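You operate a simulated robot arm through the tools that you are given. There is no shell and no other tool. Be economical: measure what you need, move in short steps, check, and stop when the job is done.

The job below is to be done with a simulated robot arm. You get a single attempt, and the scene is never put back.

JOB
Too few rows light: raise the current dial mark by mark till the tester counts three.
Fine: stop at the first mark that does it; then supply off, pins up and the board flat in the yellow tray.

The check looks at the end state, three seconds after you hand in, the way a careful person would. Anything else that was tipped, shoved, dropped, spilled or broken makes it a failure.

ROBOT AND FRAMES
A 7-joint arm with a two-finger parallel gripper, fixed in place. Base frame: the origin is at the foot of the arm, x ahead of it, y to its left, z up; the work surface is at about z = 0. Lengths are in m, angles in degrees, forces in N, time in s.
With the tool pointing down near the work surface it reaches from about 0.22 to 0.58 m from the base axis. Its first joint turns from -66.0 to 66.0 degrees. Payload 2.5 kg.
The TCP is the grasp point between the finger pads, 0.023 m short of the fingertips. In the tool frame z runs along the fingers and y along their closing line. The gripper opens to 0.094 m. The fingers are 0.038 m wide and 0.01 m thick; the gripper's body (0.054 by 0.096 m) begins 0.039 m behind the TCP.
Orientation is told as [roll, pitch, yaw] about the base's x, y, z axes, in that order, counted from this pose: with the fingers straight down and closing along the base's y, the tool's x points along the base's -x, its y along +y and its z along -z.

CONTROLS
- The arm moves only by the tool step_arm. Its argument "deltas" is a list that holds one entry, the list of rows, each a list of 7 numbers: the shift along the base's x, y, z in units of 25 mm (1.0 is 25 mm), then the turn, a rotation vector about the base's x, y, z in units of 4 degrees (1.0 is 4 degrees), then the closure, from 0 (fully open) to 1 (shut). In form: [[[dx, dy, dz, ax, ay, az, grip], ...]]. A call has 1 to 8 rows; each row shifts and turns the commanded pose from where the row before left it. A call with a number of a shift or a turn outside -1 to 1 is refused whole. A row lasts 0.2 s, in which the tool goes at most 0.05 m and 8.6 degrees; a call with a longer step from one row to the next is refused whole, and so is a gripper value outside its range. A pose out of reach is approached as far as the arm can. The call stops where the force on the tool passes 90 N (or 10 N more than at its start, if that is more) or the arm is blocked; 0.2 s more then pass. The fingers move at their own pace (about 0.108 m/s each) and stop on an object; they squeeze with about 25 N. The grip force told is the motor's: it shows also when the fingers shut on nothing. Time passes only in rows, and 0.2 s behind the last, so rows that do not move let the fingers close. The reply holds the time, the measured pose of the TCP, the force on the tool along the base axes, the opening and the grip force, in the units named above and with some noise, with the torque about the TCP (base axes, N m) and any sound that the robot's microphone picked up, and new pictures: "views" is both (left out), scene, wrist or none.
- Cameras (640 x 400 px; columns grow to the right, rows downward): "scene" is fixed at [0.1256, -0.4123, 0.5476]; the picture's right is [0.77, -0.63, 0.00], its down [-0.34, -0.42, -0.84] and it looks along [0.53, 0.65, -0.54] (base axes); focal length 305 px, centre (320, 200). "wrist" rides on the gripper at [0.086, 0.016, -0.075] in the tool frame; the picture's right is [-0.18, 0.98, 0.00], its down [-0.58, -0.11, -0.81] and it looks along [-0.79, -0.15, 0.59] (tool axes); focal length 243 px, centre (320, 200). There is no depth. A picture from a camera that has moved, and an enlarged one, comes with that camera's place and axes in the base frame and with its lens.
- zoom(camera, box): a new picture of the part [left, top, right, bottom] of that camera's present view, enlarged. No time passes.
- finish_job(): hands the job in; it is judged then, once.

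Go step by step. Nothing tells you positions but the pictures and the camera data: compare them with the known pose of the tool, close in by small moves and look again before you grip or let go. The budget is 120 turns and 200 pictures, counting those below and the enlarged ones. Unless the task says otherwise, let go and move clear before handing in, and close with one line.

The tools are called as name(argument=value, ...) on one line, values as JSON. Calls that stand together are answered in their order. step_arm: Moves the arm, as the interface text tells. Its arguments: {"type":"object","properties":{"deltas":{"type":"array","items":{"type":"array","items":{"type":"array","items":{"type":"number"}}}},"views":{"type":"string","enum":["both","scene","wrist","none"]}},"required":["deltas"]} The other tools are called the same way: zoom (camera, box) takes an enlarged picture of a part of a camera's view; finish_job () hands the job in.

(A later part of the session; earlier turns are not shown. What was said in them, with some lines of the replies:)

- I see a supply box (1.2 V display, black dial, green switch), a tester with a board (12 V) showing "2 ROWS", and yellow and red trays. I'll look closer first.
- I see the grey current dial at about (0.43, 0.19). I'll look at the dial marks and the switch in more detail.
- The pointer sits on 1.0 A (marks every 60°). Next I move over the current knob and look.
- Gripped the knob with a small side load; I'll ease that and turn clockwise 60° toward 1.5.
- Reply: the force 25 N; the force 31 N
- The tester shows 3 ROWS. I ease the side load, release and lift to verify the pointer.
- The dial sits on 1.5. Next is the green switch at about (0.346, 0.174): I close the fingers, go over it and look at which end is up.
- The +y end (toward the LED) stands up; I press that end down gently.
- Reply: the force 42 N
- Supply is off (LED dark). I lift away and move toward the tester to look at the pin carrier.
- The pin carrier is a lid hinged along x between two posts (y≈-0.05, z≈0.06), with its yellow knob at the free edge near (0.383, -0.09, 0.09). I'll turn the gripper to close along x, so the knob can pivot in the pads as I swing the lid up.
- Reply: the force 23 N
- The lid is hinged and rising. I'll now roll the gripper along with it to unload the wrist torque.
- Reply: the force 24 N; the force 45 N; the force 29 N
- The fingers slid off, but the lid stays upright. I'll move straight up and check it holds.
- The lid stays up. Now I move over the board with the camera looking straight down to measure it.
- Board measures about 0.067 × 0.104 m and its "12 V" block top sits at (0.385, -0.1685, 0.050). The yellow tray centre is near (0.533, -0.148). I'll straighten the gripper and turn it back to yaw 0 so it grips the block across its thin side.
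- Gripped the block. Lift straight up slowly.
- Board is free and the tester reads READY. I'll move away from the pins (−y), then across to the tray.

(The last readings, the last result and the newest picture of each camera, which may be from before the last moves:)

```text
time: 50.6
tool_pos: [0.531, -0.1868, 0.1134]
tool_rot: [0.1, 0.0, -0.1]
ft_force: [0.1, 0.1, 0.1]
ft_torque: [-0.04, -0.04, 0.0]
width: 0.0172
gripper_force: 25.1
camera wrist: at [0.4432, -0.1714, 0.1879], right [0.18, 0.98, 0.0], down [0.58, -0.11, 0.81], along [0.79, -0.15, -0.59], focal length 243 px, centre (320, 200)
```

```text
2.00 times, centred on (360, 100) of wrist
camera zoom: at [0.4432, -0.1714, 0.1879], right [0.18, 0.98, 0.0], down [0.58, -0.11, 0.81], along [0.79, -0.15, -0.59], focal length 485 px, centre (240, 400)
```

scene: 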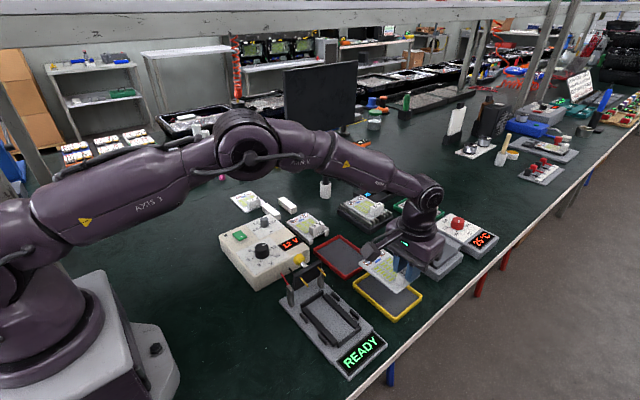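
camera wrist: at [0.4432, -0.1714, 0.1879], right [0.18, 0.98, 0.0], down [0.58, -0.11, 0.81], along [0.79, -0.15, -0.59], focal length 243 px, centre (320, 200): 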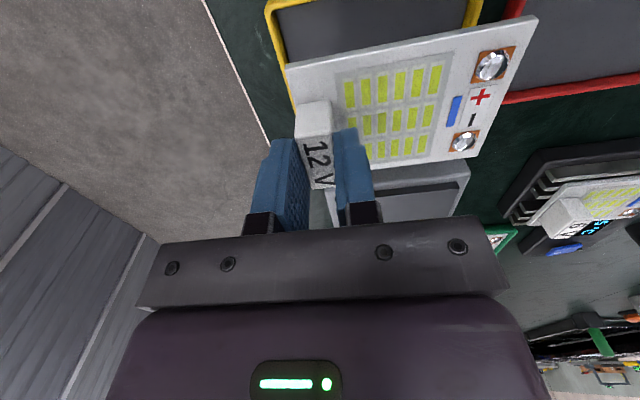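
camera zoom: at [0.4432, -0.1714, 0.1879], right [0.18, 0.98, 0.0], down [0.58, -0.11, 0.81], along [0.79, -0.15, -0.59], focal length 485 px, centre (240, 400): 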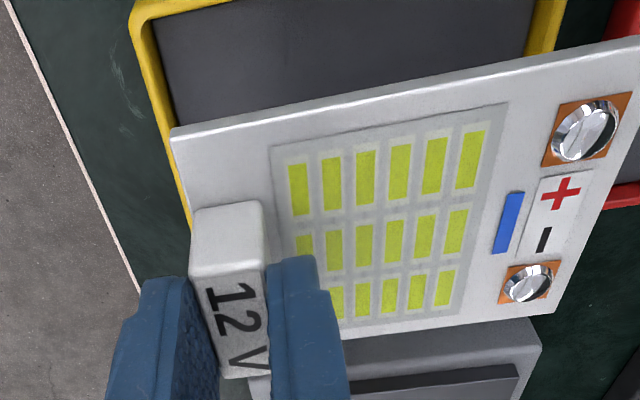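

step_arm(deltas=[[[0.4, 0, 0, 0, 0, 0, 1], [0, 0, -0.6, 0, 0, 0, 1], [0, 0, -0.6, 0, 0, 0, 1], [0, 0, -0.6, 0, 0, 0, 1], [0, 0, -0.3, 0, 0, 0, 1], [0, 0, 0, 0, 0, 0, 1]]], views="wrist")

zoom(camera="scene", box=[345, 250, 445, 330])

zoom(camera="wrist", box=[200, 0, 520, 200])

```text
time: 52.0
tool_pos: [0.5407, -0.1879, 0.062]
tool_rot: [0.0, -0.2, 0.1]
ft_force: [-0.8, 0.3, 2.1]
ft_torque: [0.05, -0.07, 0.02]
width: 0.0173
gripper_force: 24.7
camera wrist: at [0.4529, -0.1722, 0.1354], right [0.18, 0.98, 0.0], down [0.58, -0.11, 0.81], along [0.79, -0.15, -0.59], focal length 243 px, centre (320, 200)
```

wrist: 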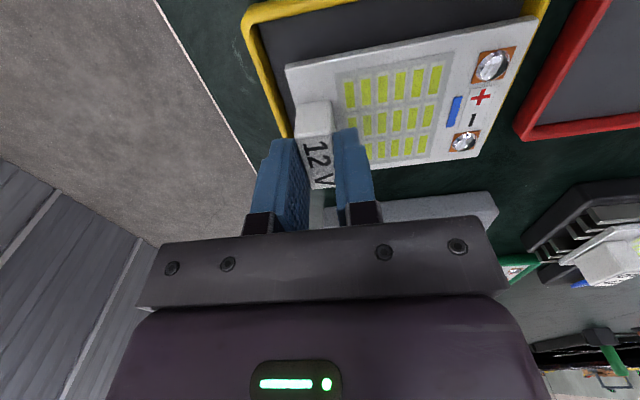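

```text
5.00 times, centred on (395, 290) of scene
camera zoom: at [0.1256, -0.4123, 0.5476], right [0.77, -0.63, 0.0], down [-0.34, -0.42, -0.84], along [0.53, 0.65, -0.54], focal length 1524 px, centre (-55, -250)
```

zoom: 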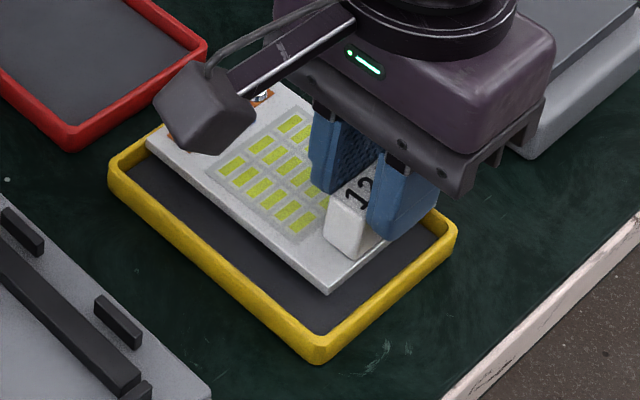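

```text
2.00 times, centred on (360, 100) of wrist
camera zoom: at [0.4529, -0.1722, 0.1354], right [0.18, 0.98, 0.0], down [0.58, -0.11, 0.81], along [0.79, -0.15, -0.59], focal length 485 px, centre (240, 400)
```

zoom: 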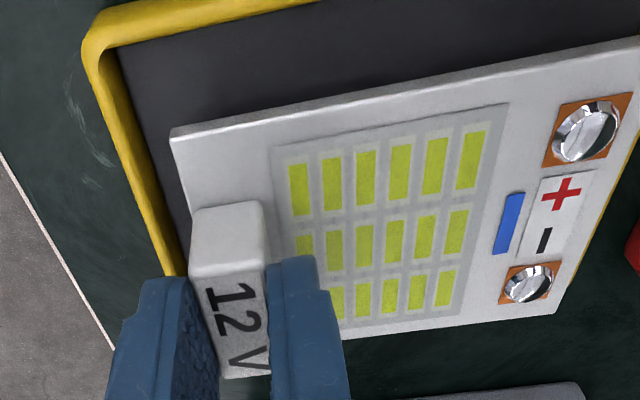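

step_arm(deltas=[[[0.03, 0.05, -0.4, 0, 0, 0, 1], [0, 0, -0.3, 0, 0, 0, 1], [0, 0, -0.1, 0, 0, 0, 1], [0, 0, 0, 0, 0, 0, 1]]], views="none")

zoom(camera="scene", box=[345, 250, 445, 330])

zoom(camera="wrist", box=[220, 0, 560, 200])

```text
time: 53.0
tool_pos: [0.5422, -0.1861, 0.0434]
tool_rot: [-0.1, -0.4, 0.1]
ft_force: [-0.2, -2.4, 26.5]
ft_torque: [0.11, -0.14, 0.03]
width: 0.0177
gripper_force: 24.8
```

```text
5.00 times, centred on (395, 290) of scene
camera zoom: at [0.1255, -0.4123, 0.5477], right [0.77, -0.63, 0.0], down [-0.34, -0.42, -0.84], along [0.53, 0.65, -0.54], focal length 1524 px, centre (-55, -250)
```

zoom: 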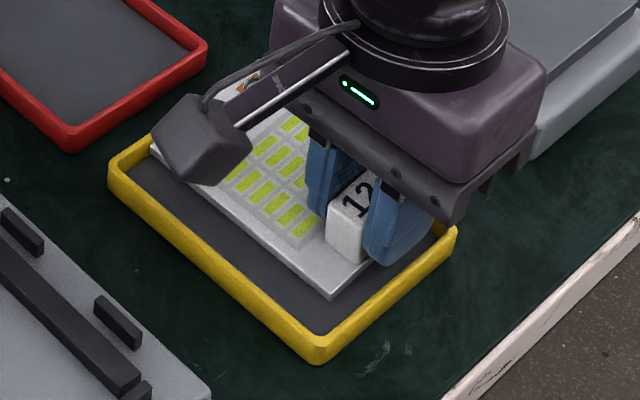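

```text
1.88 times, centred on (390, 100) of wrist
camera zoom: at [0.4548, -0.1713, 0.1174], right [0.18, 0.98, 0.0], down [0.58, -0.11, 0.81], along [0.8, -0.15, -0.59], focal length 457 px, centre (188, 388)
```

zoom: 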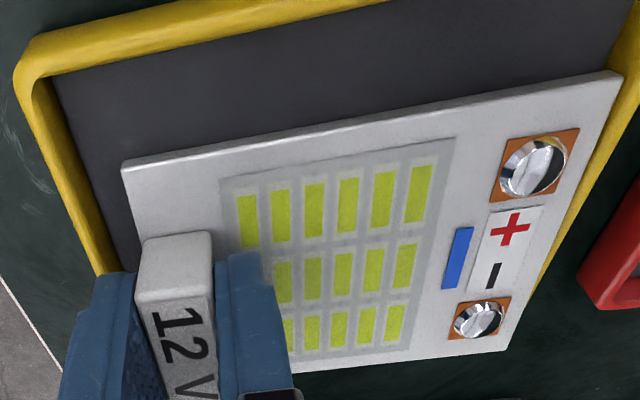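

Contact came early: re-triangulating puts the rim higher (z≈0.018), so the tray centre is nearer (0.528, -0.151) and the board is likely touching the far/left rim. I lift a little and re-measure.

step_arm(deltas=[[[0, 0, 0.3, 0, 0, 0, 1], [-0.2, -0.08, 0.5, 0, 0, 0, 1], [0, 0, 0, 0, 0, 0, 1]]])

zoom(camera="scene", box=[345, 250, 445, 330])

zoom(camera="wrist", box=[220, 0, 560, 200])

```text
time: 53.8
tool_pos: [0.5362, -0.1877, 0.0602]
tool_rot: [0.1, 0.1, 0.0]
ft_force: [0.1, 0.1, -0.6]
ft_torque: [-0.02, 0.0, 0.01]
width: 0.0173
gripper_force: 25.1
camera wrist: at [0.4485, -0.1723, 0.1345], right [0.18, 0.98, 0.0], down [0.58, -0.11, 0.8], along [0.79, -0.15, -0.59], focal length 243 px, centre (320, 200)
```

scene: 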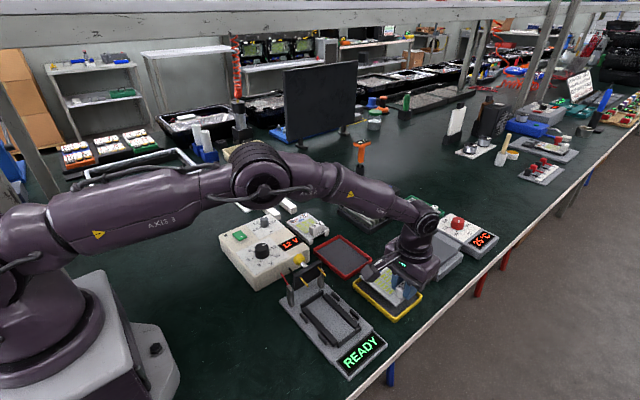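
wrist: 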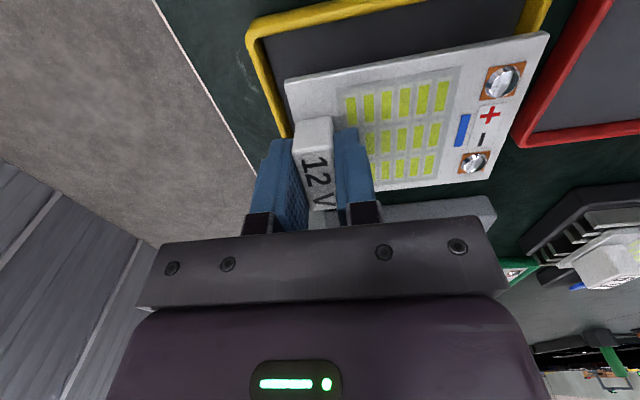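

```text
5.00 times, centred on (395, 290) of scene
camera zoom: at [0.1256, -0.4123, 0.5476], right [0.77, -0.63, 0.0], down [-0.34, -0.42, -0.84], along [0.53, 0.65, -0.54], focal length 1524 px, centre (-55, -250)
```

zoom: 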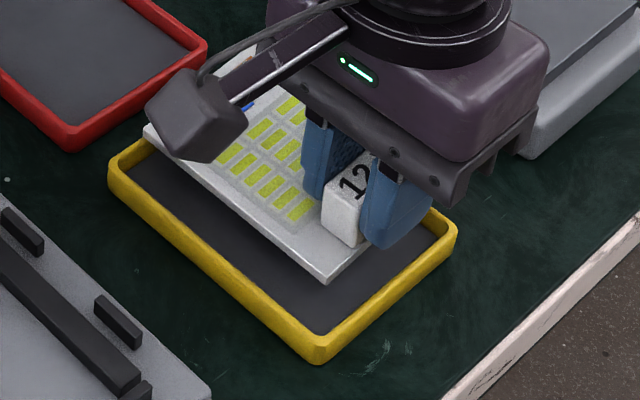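

```text
1.88 times, centred on (390, 100) of wrist
camera zoom: at [0.4485, -0.1723, 0.1345], right [0.18, 0.98, 0.0], down [0.58, -0.11, 0.8], along [0.79, -0.15, -0.59], focal length 457 px, centre (188, 388)
```

zoom: 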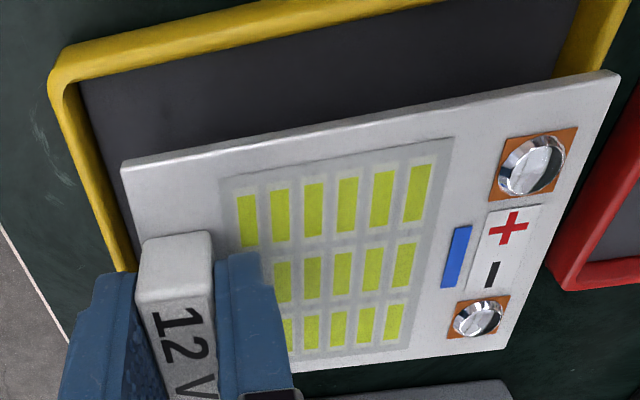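

The board slid up in the grip against the rim, and straight lowering would bring the outer finger onto the −y rim. I'll raise, tilt 10° so the board's +y end goes down first inside the tray, re-centre, and check.

step_arm(deltas=[[[0, 0, 0.6, 0, 0, 0, 1], [-0.08, 0.05, 0.2, -1, 0, 0, 1], [-0.08, 0.06, 0, -1, 0, 0, 1], [0, 0.05, 0, -0.5, 0, 0.35, 1], [0, 0, 0, 0, 0, 0, 1]]])

zoom(camera="scene", box=[345, 250, 445, 330])

zoom(camera="wrist", box=[220, 0, 560, 200])

```text
time: 55.0
tool_pos: [0.5316, -0.1854, 0.0818]
tool_rot: [-10.1, 0.1, 1.5]
ft_force: [1.1, -0.3, -0.9]
ft_torque: [-0.02, -0.03, 0.01]
width: 0.0175
gripper_force: 25.0
camera wrist: at [0.4444, -0.1588, 0.1509], right [0.16, 0.97, -0.17], down [0.58, 0.05, 0.81], along [0.8, -0.23, -0.56], focal length 243 px, centre (320, 200)
```

scene: 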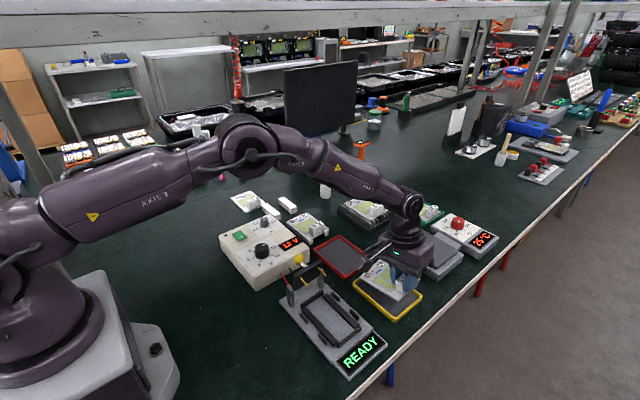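
wrist: 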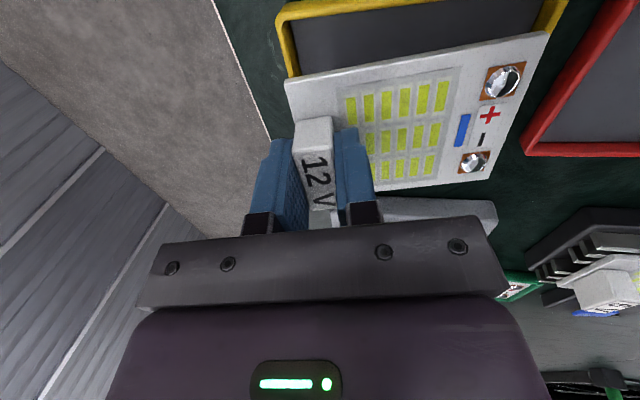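

```text
5.00 times, centred on (395, 290) of scene
camera zoom: at [0.1256, -0.4123, 0.5476], right [0.77, -0.63, 0.0], down [-0.34, -0.42, -0.84], along [0.53, 0.65, -0.54], focal length 1524 px, centre (-55, -250)
```

zoom: 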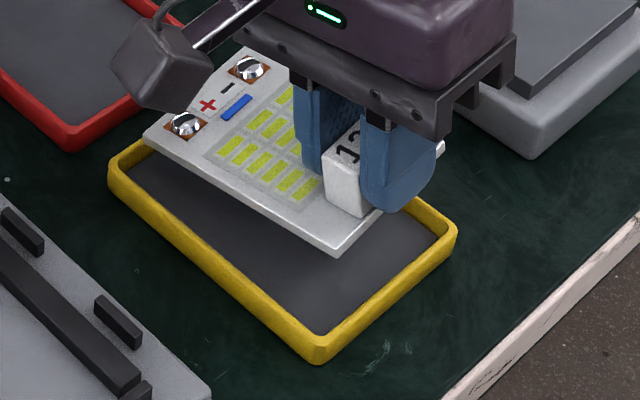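

```text
1.88 times, centred on (390, 100) of wrist
camera zoom: at [0.4444, -0.1588, 0.1509], right [0.16, 0.97, -0.17], down [0.58, 0.05, 0.81], along [0.8, -0.23, -0.56], focal length 457 px, centre (188, 388)
```

zoom: 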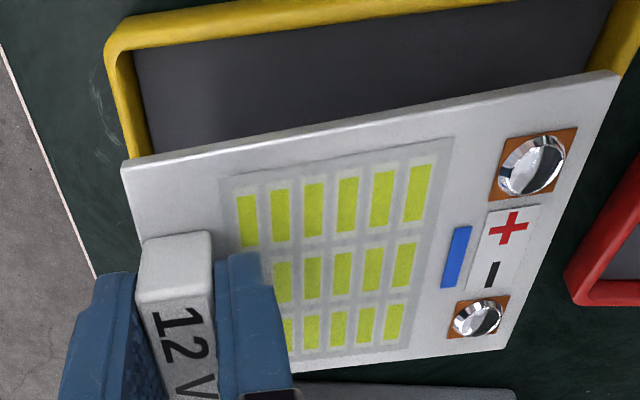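

step_arm(deltas=[[[0, 0.04, -0.5, 0, 0, 0, 1], [0.04, 0, -0.5, 0, 0, 0, 1], [0, 0, -0.25, 0, 0, 0, 1], [0, 0, 0, 0, 0, 0, 1]]], views="none")

zoom(camera="scene", box=[345, 250, 445, 330])

zoom(camera="wrist", box=[220, 0, 560, 200])

```text
time: 56.0
tool_pos: [0.5335, -0.1837, 0.0486]
tool_rot: [-10.1, -0.2, 1.5]
ft_force: [2.7, -4.6, 11.9]
ft_torque: [0.92, 0.36, -0.18]
width: 0.0188
gripper_force: 25.1
```

```text
5.00 times, centred on (395, 290) of scene
camera zoom: at [0.1255, -0.4123, 0.5476], right [0.77, -0.63, 0.0], down [-0.34, -0.42, -0.84], along [0.53, 0.65, -0.54], focal length 1524 px, centre (-55, -250)
```

zoom: 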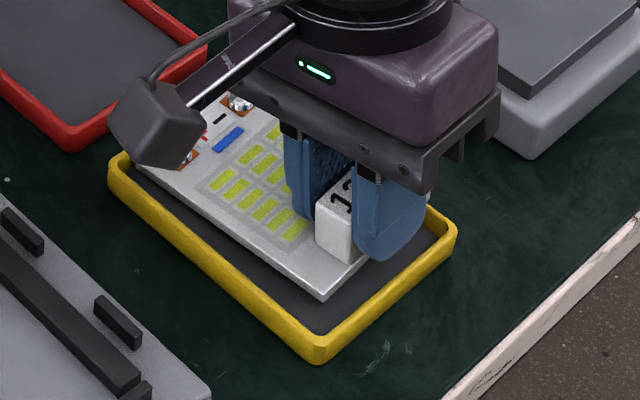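

```text
1.88 times, centred on (390, 100) of wrist
camera zoom: at [0.4461, -0.1578, 0.1201], right [0.16, 0.97, -0.17], down [0.58, 0.05, 0.81], along [0.8, -0.23, -0.55], focal length 457 px, centre (188, 388)
```

zoom: 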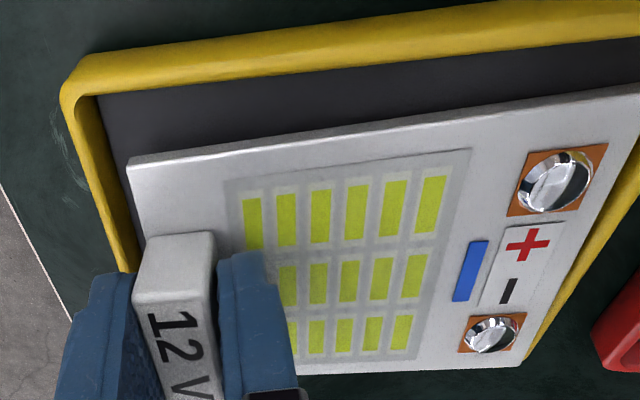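

step_arm(deltas=[[[0, 0, 0.3, 0, 0, 0, 1], [-0.06, -0.11, 0, 0, 0, 0, 1], [0, 0, -0.2, 0, 0, 0, 1], [0, 0, -0.16, 0, 0, 0, 1], [0, 0, 0, 0, 0, 0, 1]]], views="wrist")

zoom(camera="scene", box=[345, 250, 445, 330])

zoom(camera="wrist", box=[400, 0, 600, 200])

```text
time: 57.2
tool_pos: [0.5331, -0.1866, 0.0482]
tool_rot: [-10.0, -0.1, 1.5]
ft_force: [1.6, -2.5, 9.4]
ft_torque: [0.83, 0.25, -0.16]
width: 0.0191
gripper_force: 25.3
camera wrist: at [0.4442, -0.1607, 0.1187], right [0.16, 0.97, -0.17], down [0.58, 0.05, 0.81], along [0.8, -0.23, -0.55], focal length 243 px, centre (320, 200)
```

wrist: 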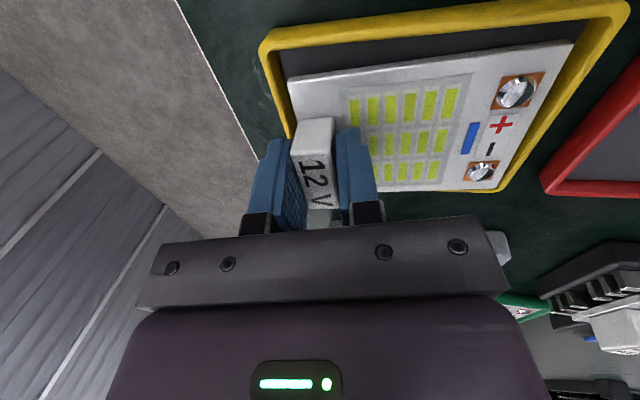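

```text
5.00 times, centred on (395, 290) of scene
camera zoom: at [0.1256, -0.4123, 0.5476], right [0.77, -0.63, 0.0], down [-0.34, -0.42, -0.84], along [0.53, 0.65, -0.54], focal length 1524 px, centre (-55, -250)
```

zoom: 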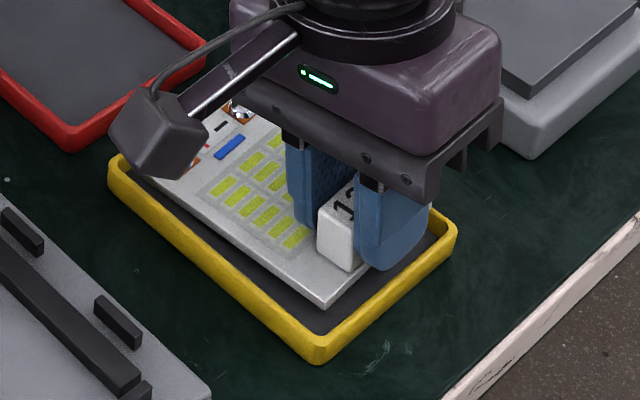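

```text
2.00 times, centred on (500, 100) of wrist
camera zoom: at [0.4442, -0.1607, 0.1187], right [0.16, 0.97, -0.17], down [0.58, 0.05, 0.81], along [0.8, -0.23, -0.55], focal length 485 px, centre (-40, 400)
```

zoom: 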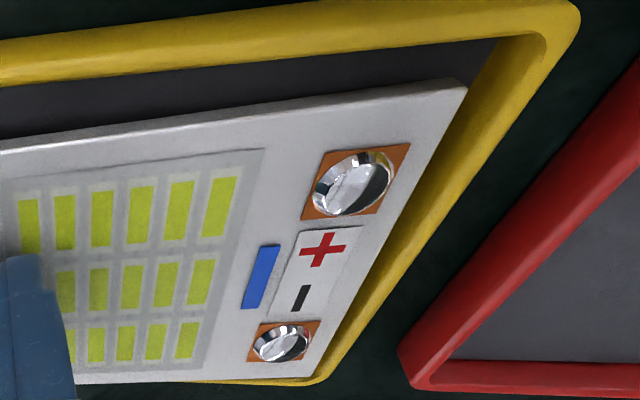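

The +y end is now cleanly inside the tray. I level partly, lower a little and then open slightly so the block end settles.

step_arm(deltas=[[[-0.04, 0, -0.1, 0.5, 0, 0, 1], [0, 0, -0.08, 0.5, 0, 0, 1], [0, 0, 0, 0, 0, 0, 1]]], views="none")

zoom(camera="scene", box=[345, 250, 445, 330])

```text
time: 58.0
tool_pos: [0.5304, -0.1861, 0.0431]
tool_rot: [-6.1, 0.1, 1.5]
ft_force: [-0.8, -0.6, 6.4]
ft_torque: [0.53, 0.27, 0.05]
width: 0.0188
gripper_force: 25.0
```

```text
5.00 times, centred on (395, 290) of scene
camera zoom: at [0.1256, -0.4123, 0.5476], right [0.77, -0.63, 0.0], down [-0.34, -0.42, -0.84], along [0.53, 0.65, -0.54], focal length 1524 px, centre (-55, -250)
```

zoom: 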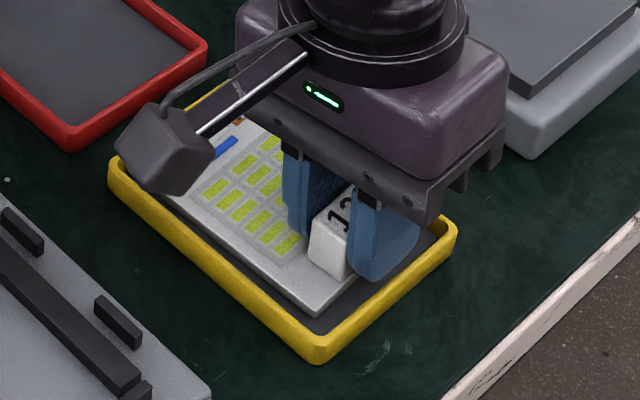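

step_arm(deltas=[[[0, 0, 0, 0, 0, 0, 0.76], [0, 0, 0, 0, 0, 0, 0.72], [0, 0, 0, 0, 0, 0, 0.7]]], views="wrist")

zoom(camera="scene", box=[345, 250, 445, 330])

```text
time: 58.8
tool_pos: [0.5317, -0.1864, 0.0423]
tool_rot: [-5.9, -0.1, 1.4]
ft_force: [0.4, 0.0, -0.2]
ft_torque: [0.0, 0.0, -0.03]
width: 0.0281
gripper_force: 0.0
camera wrist: at [0.4429, -0.1652, 0.1154], right [0.16, 0.98, -0.1], down [0.58, -0.01, 0.81], along [0.8, -0.19, -0.57], focal length 243 px, centre (320, 200)
```

wrist: 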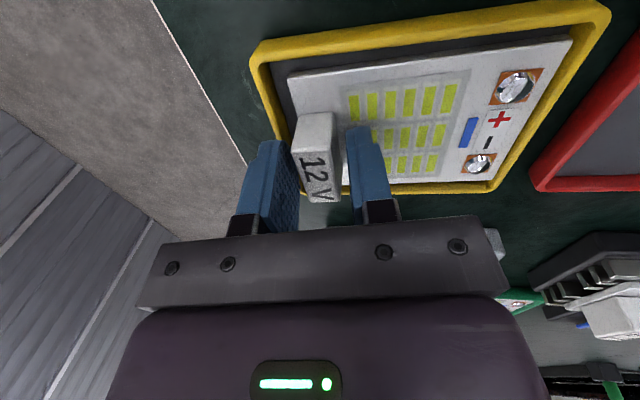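

```text
5.00 times, centred on (395, 290) of scene
camera zoom: at [0.1256, -0.4123, 0.5476], right [0.77, -0.63, 0.0], down [-0.34, -0.42, -0.84], along [0.53, 0.65, -0.54], focal length 1524 px, centre (-55, -250)
```

zoom: 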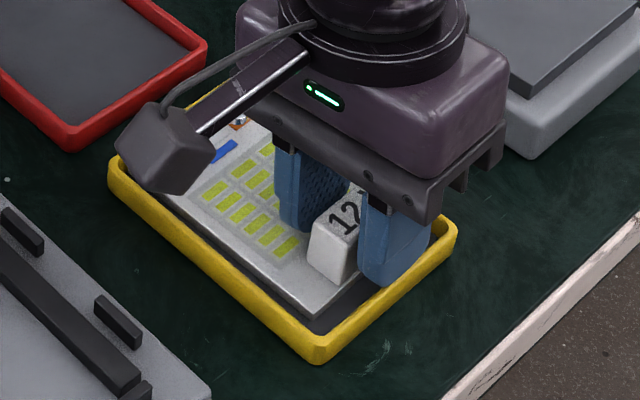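

Released and settled; I back out along the tool axis and check.

step_arm(deltas=[[[0, 0.05, 0.5, 0, 0, 0, 0.7], [0, 0.08, 0.8, 0, 0, 0, 0.7], [0, 0, 1, 0, 0, 0, 0.7], [-0.8, 0, 1, 0.5, 0, 0, 0.7], [-1, 0, 1, 0.5, 0, 0, 0.7], [-1, 0, 1, 0.5, 0, 0, 0.5], [-1, 0, 0.5, 0, 0, 0, 0.5], [-1, 0, 0, 0, 0, 0, 0.5]]])

zoom(camera="scene", box=[345, 250, 445, 330])

zoom(camera="scene", box=[210, 200, 410, 390])

```text
time: 60.6
tool_pos: [0.4104, -0.1819, 0.1883]
tool_rot: [-0.1, -0.1, 1.5]
ft_force: [0.0, 0.0, -0.2]
ft_torque: [-0.02, 0.02, 0.03]
width: 0.0471
gripper_force: 0.1
camera wrist: at [0.3224, -0.1699, 0.2624], right [0.16, 0.99, 0.0], down [0.58, -0.09, 0.81], along [0.8, -0.13, -0.59], focal length 243 px, centre (320, 200)
```

scene: 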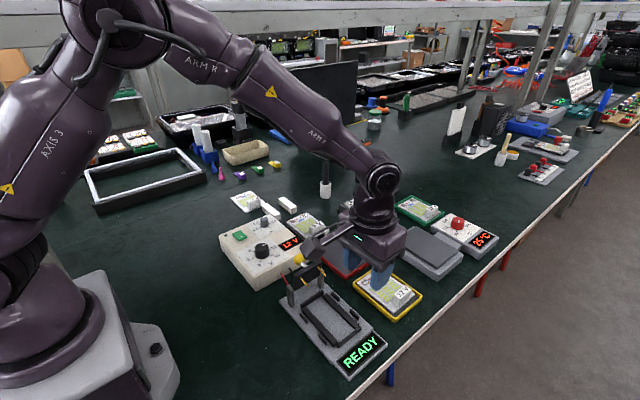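
wrist: 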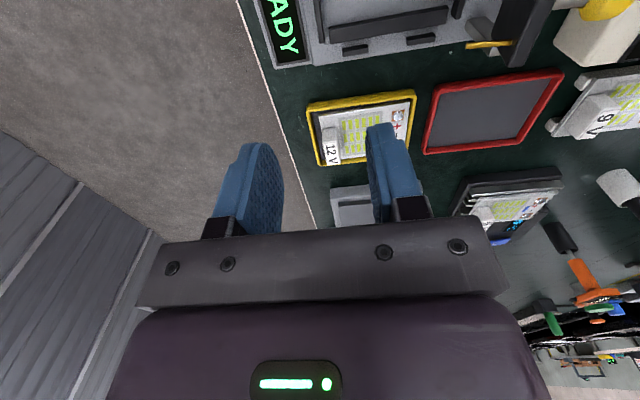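

```text
5.00 times, centred on (395, 290) of scene
camera zoom: at [0.1256, -0.4123, 0.5476], right [0.77, -0.63, 0.0], down [-0.34, -0.42, -0.84], along [0.53, 0.65, -0.54], focal length 1524 px, centre (-55, -250)
```

zoom: 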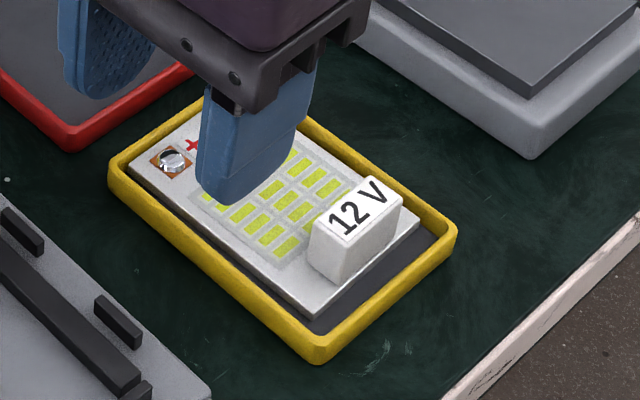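

```text
2.11 times, centred on (310, 295) of scene
camera zoom: at [0.1256, -0.4123, 0.5476], right [0.77, -0.63, 0.0], down [-0.34, -0.42, -0.84], along [0.53, 0.65, -0.54], focal length 642 px, centre (341, 0)
```

zoom: 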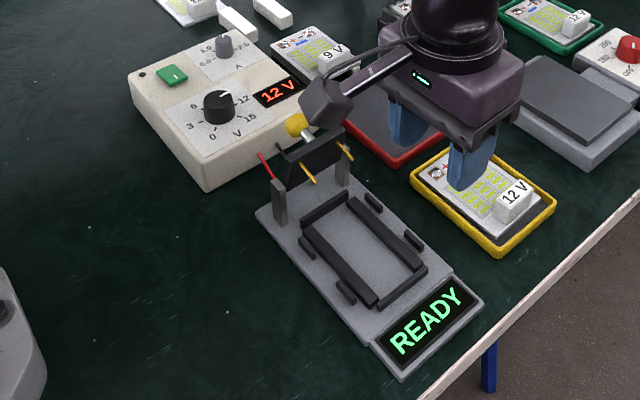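

Looks seated, but the +y edge is close to the rim; I move clear for an unobstructed look.

step_arm(deltas=[[[-1, -0.3, 0.8, 0, 0, 0, 0.5], [-1, -0.3, 0.8, 0, 0, 0, 0.5], [-1, 0, 0.8, 0, 0, 0, 0.5], [-1, 0, 0.8, 0, 0, 0, 0.5]]])

zoom(camera="scene", box=[345, 255, 435, 330])

zoom(camera="wrist", box=[280, 60, 460, 180])

```text
time: 61.6
tool_pos: [0.3109, -0.1981, 0.2676]
tool_rot: [0.0, -0.2, 1.4]
ft_force: [-0.2, -0.5, -0.4]
ft_torque: [0.02, -0.03, 0.03]
width: 0.0469
gripper_force: 0.0
camera wrist: at [0.2229, -0.1848, 0.3421], right [0.16, 0.99, 0.0], down [0.58, -0.09, 0.81], along [0.8, -0.13, -0.59], focal length 243 px, centre (320, 200)
```

scene: 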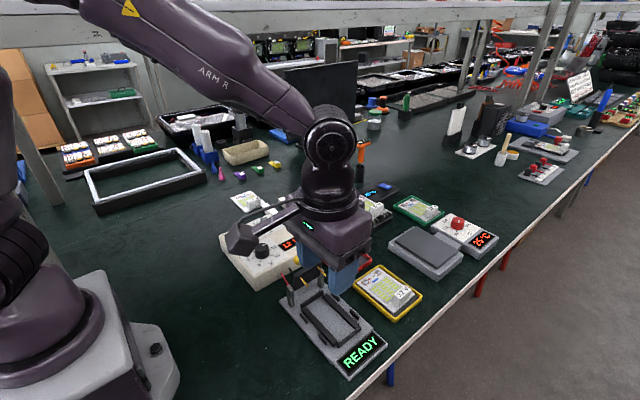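
wrist: 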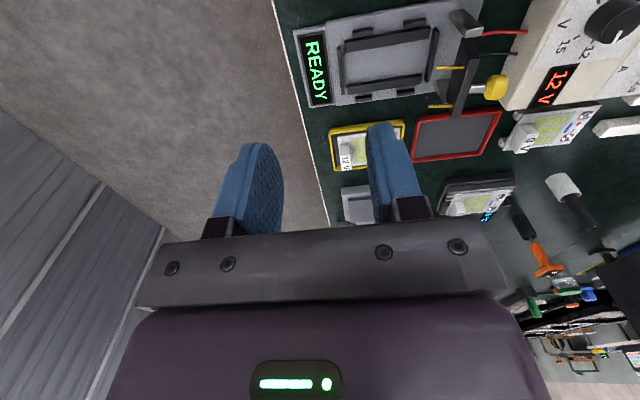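

```text
5.33 times, centred on (390, 292) of scene
camera zoom: at [0.1256, -0.4123, 0.5476], right [0.77, -0.63, 0.0], down [-0.34, -0.42, -0.84], along [0.53, 0.65, -0.54], focal length 1625 px, centre (-53, -293)
```

zoom: 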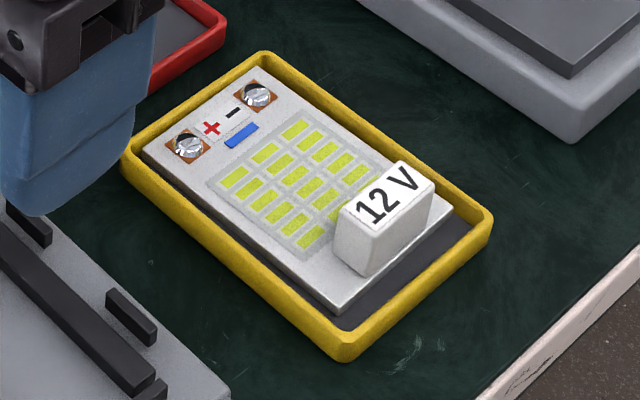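

```text
3.33 times, centred on (370, 120) of wrist
camera zoom: at [0.2229, -0.1848, 0.3421], right [0.16, 0.99, 0.0], down [0.58, -0.09, 0.81], along [0.8, -0.13, -0.59], focal length 809 px, centre (153, 467)
```

zoom: 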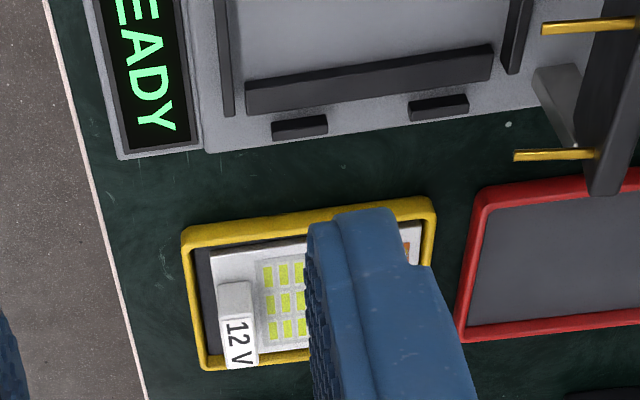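

The board lies flat inside the yellow tray, the pins are up, the supply LED is dark, the dial is on 1.5 A and the arm is clear. I'm handing in.

finish_job()

```text
The job is handed in.
```

The job is done and handed in. The tester first counted three rows at the 1.5 A mark, one mark up from 1.0 A. The supply is switched off, the pins are up, and the 12 V board is lying flat in the yellow tray.
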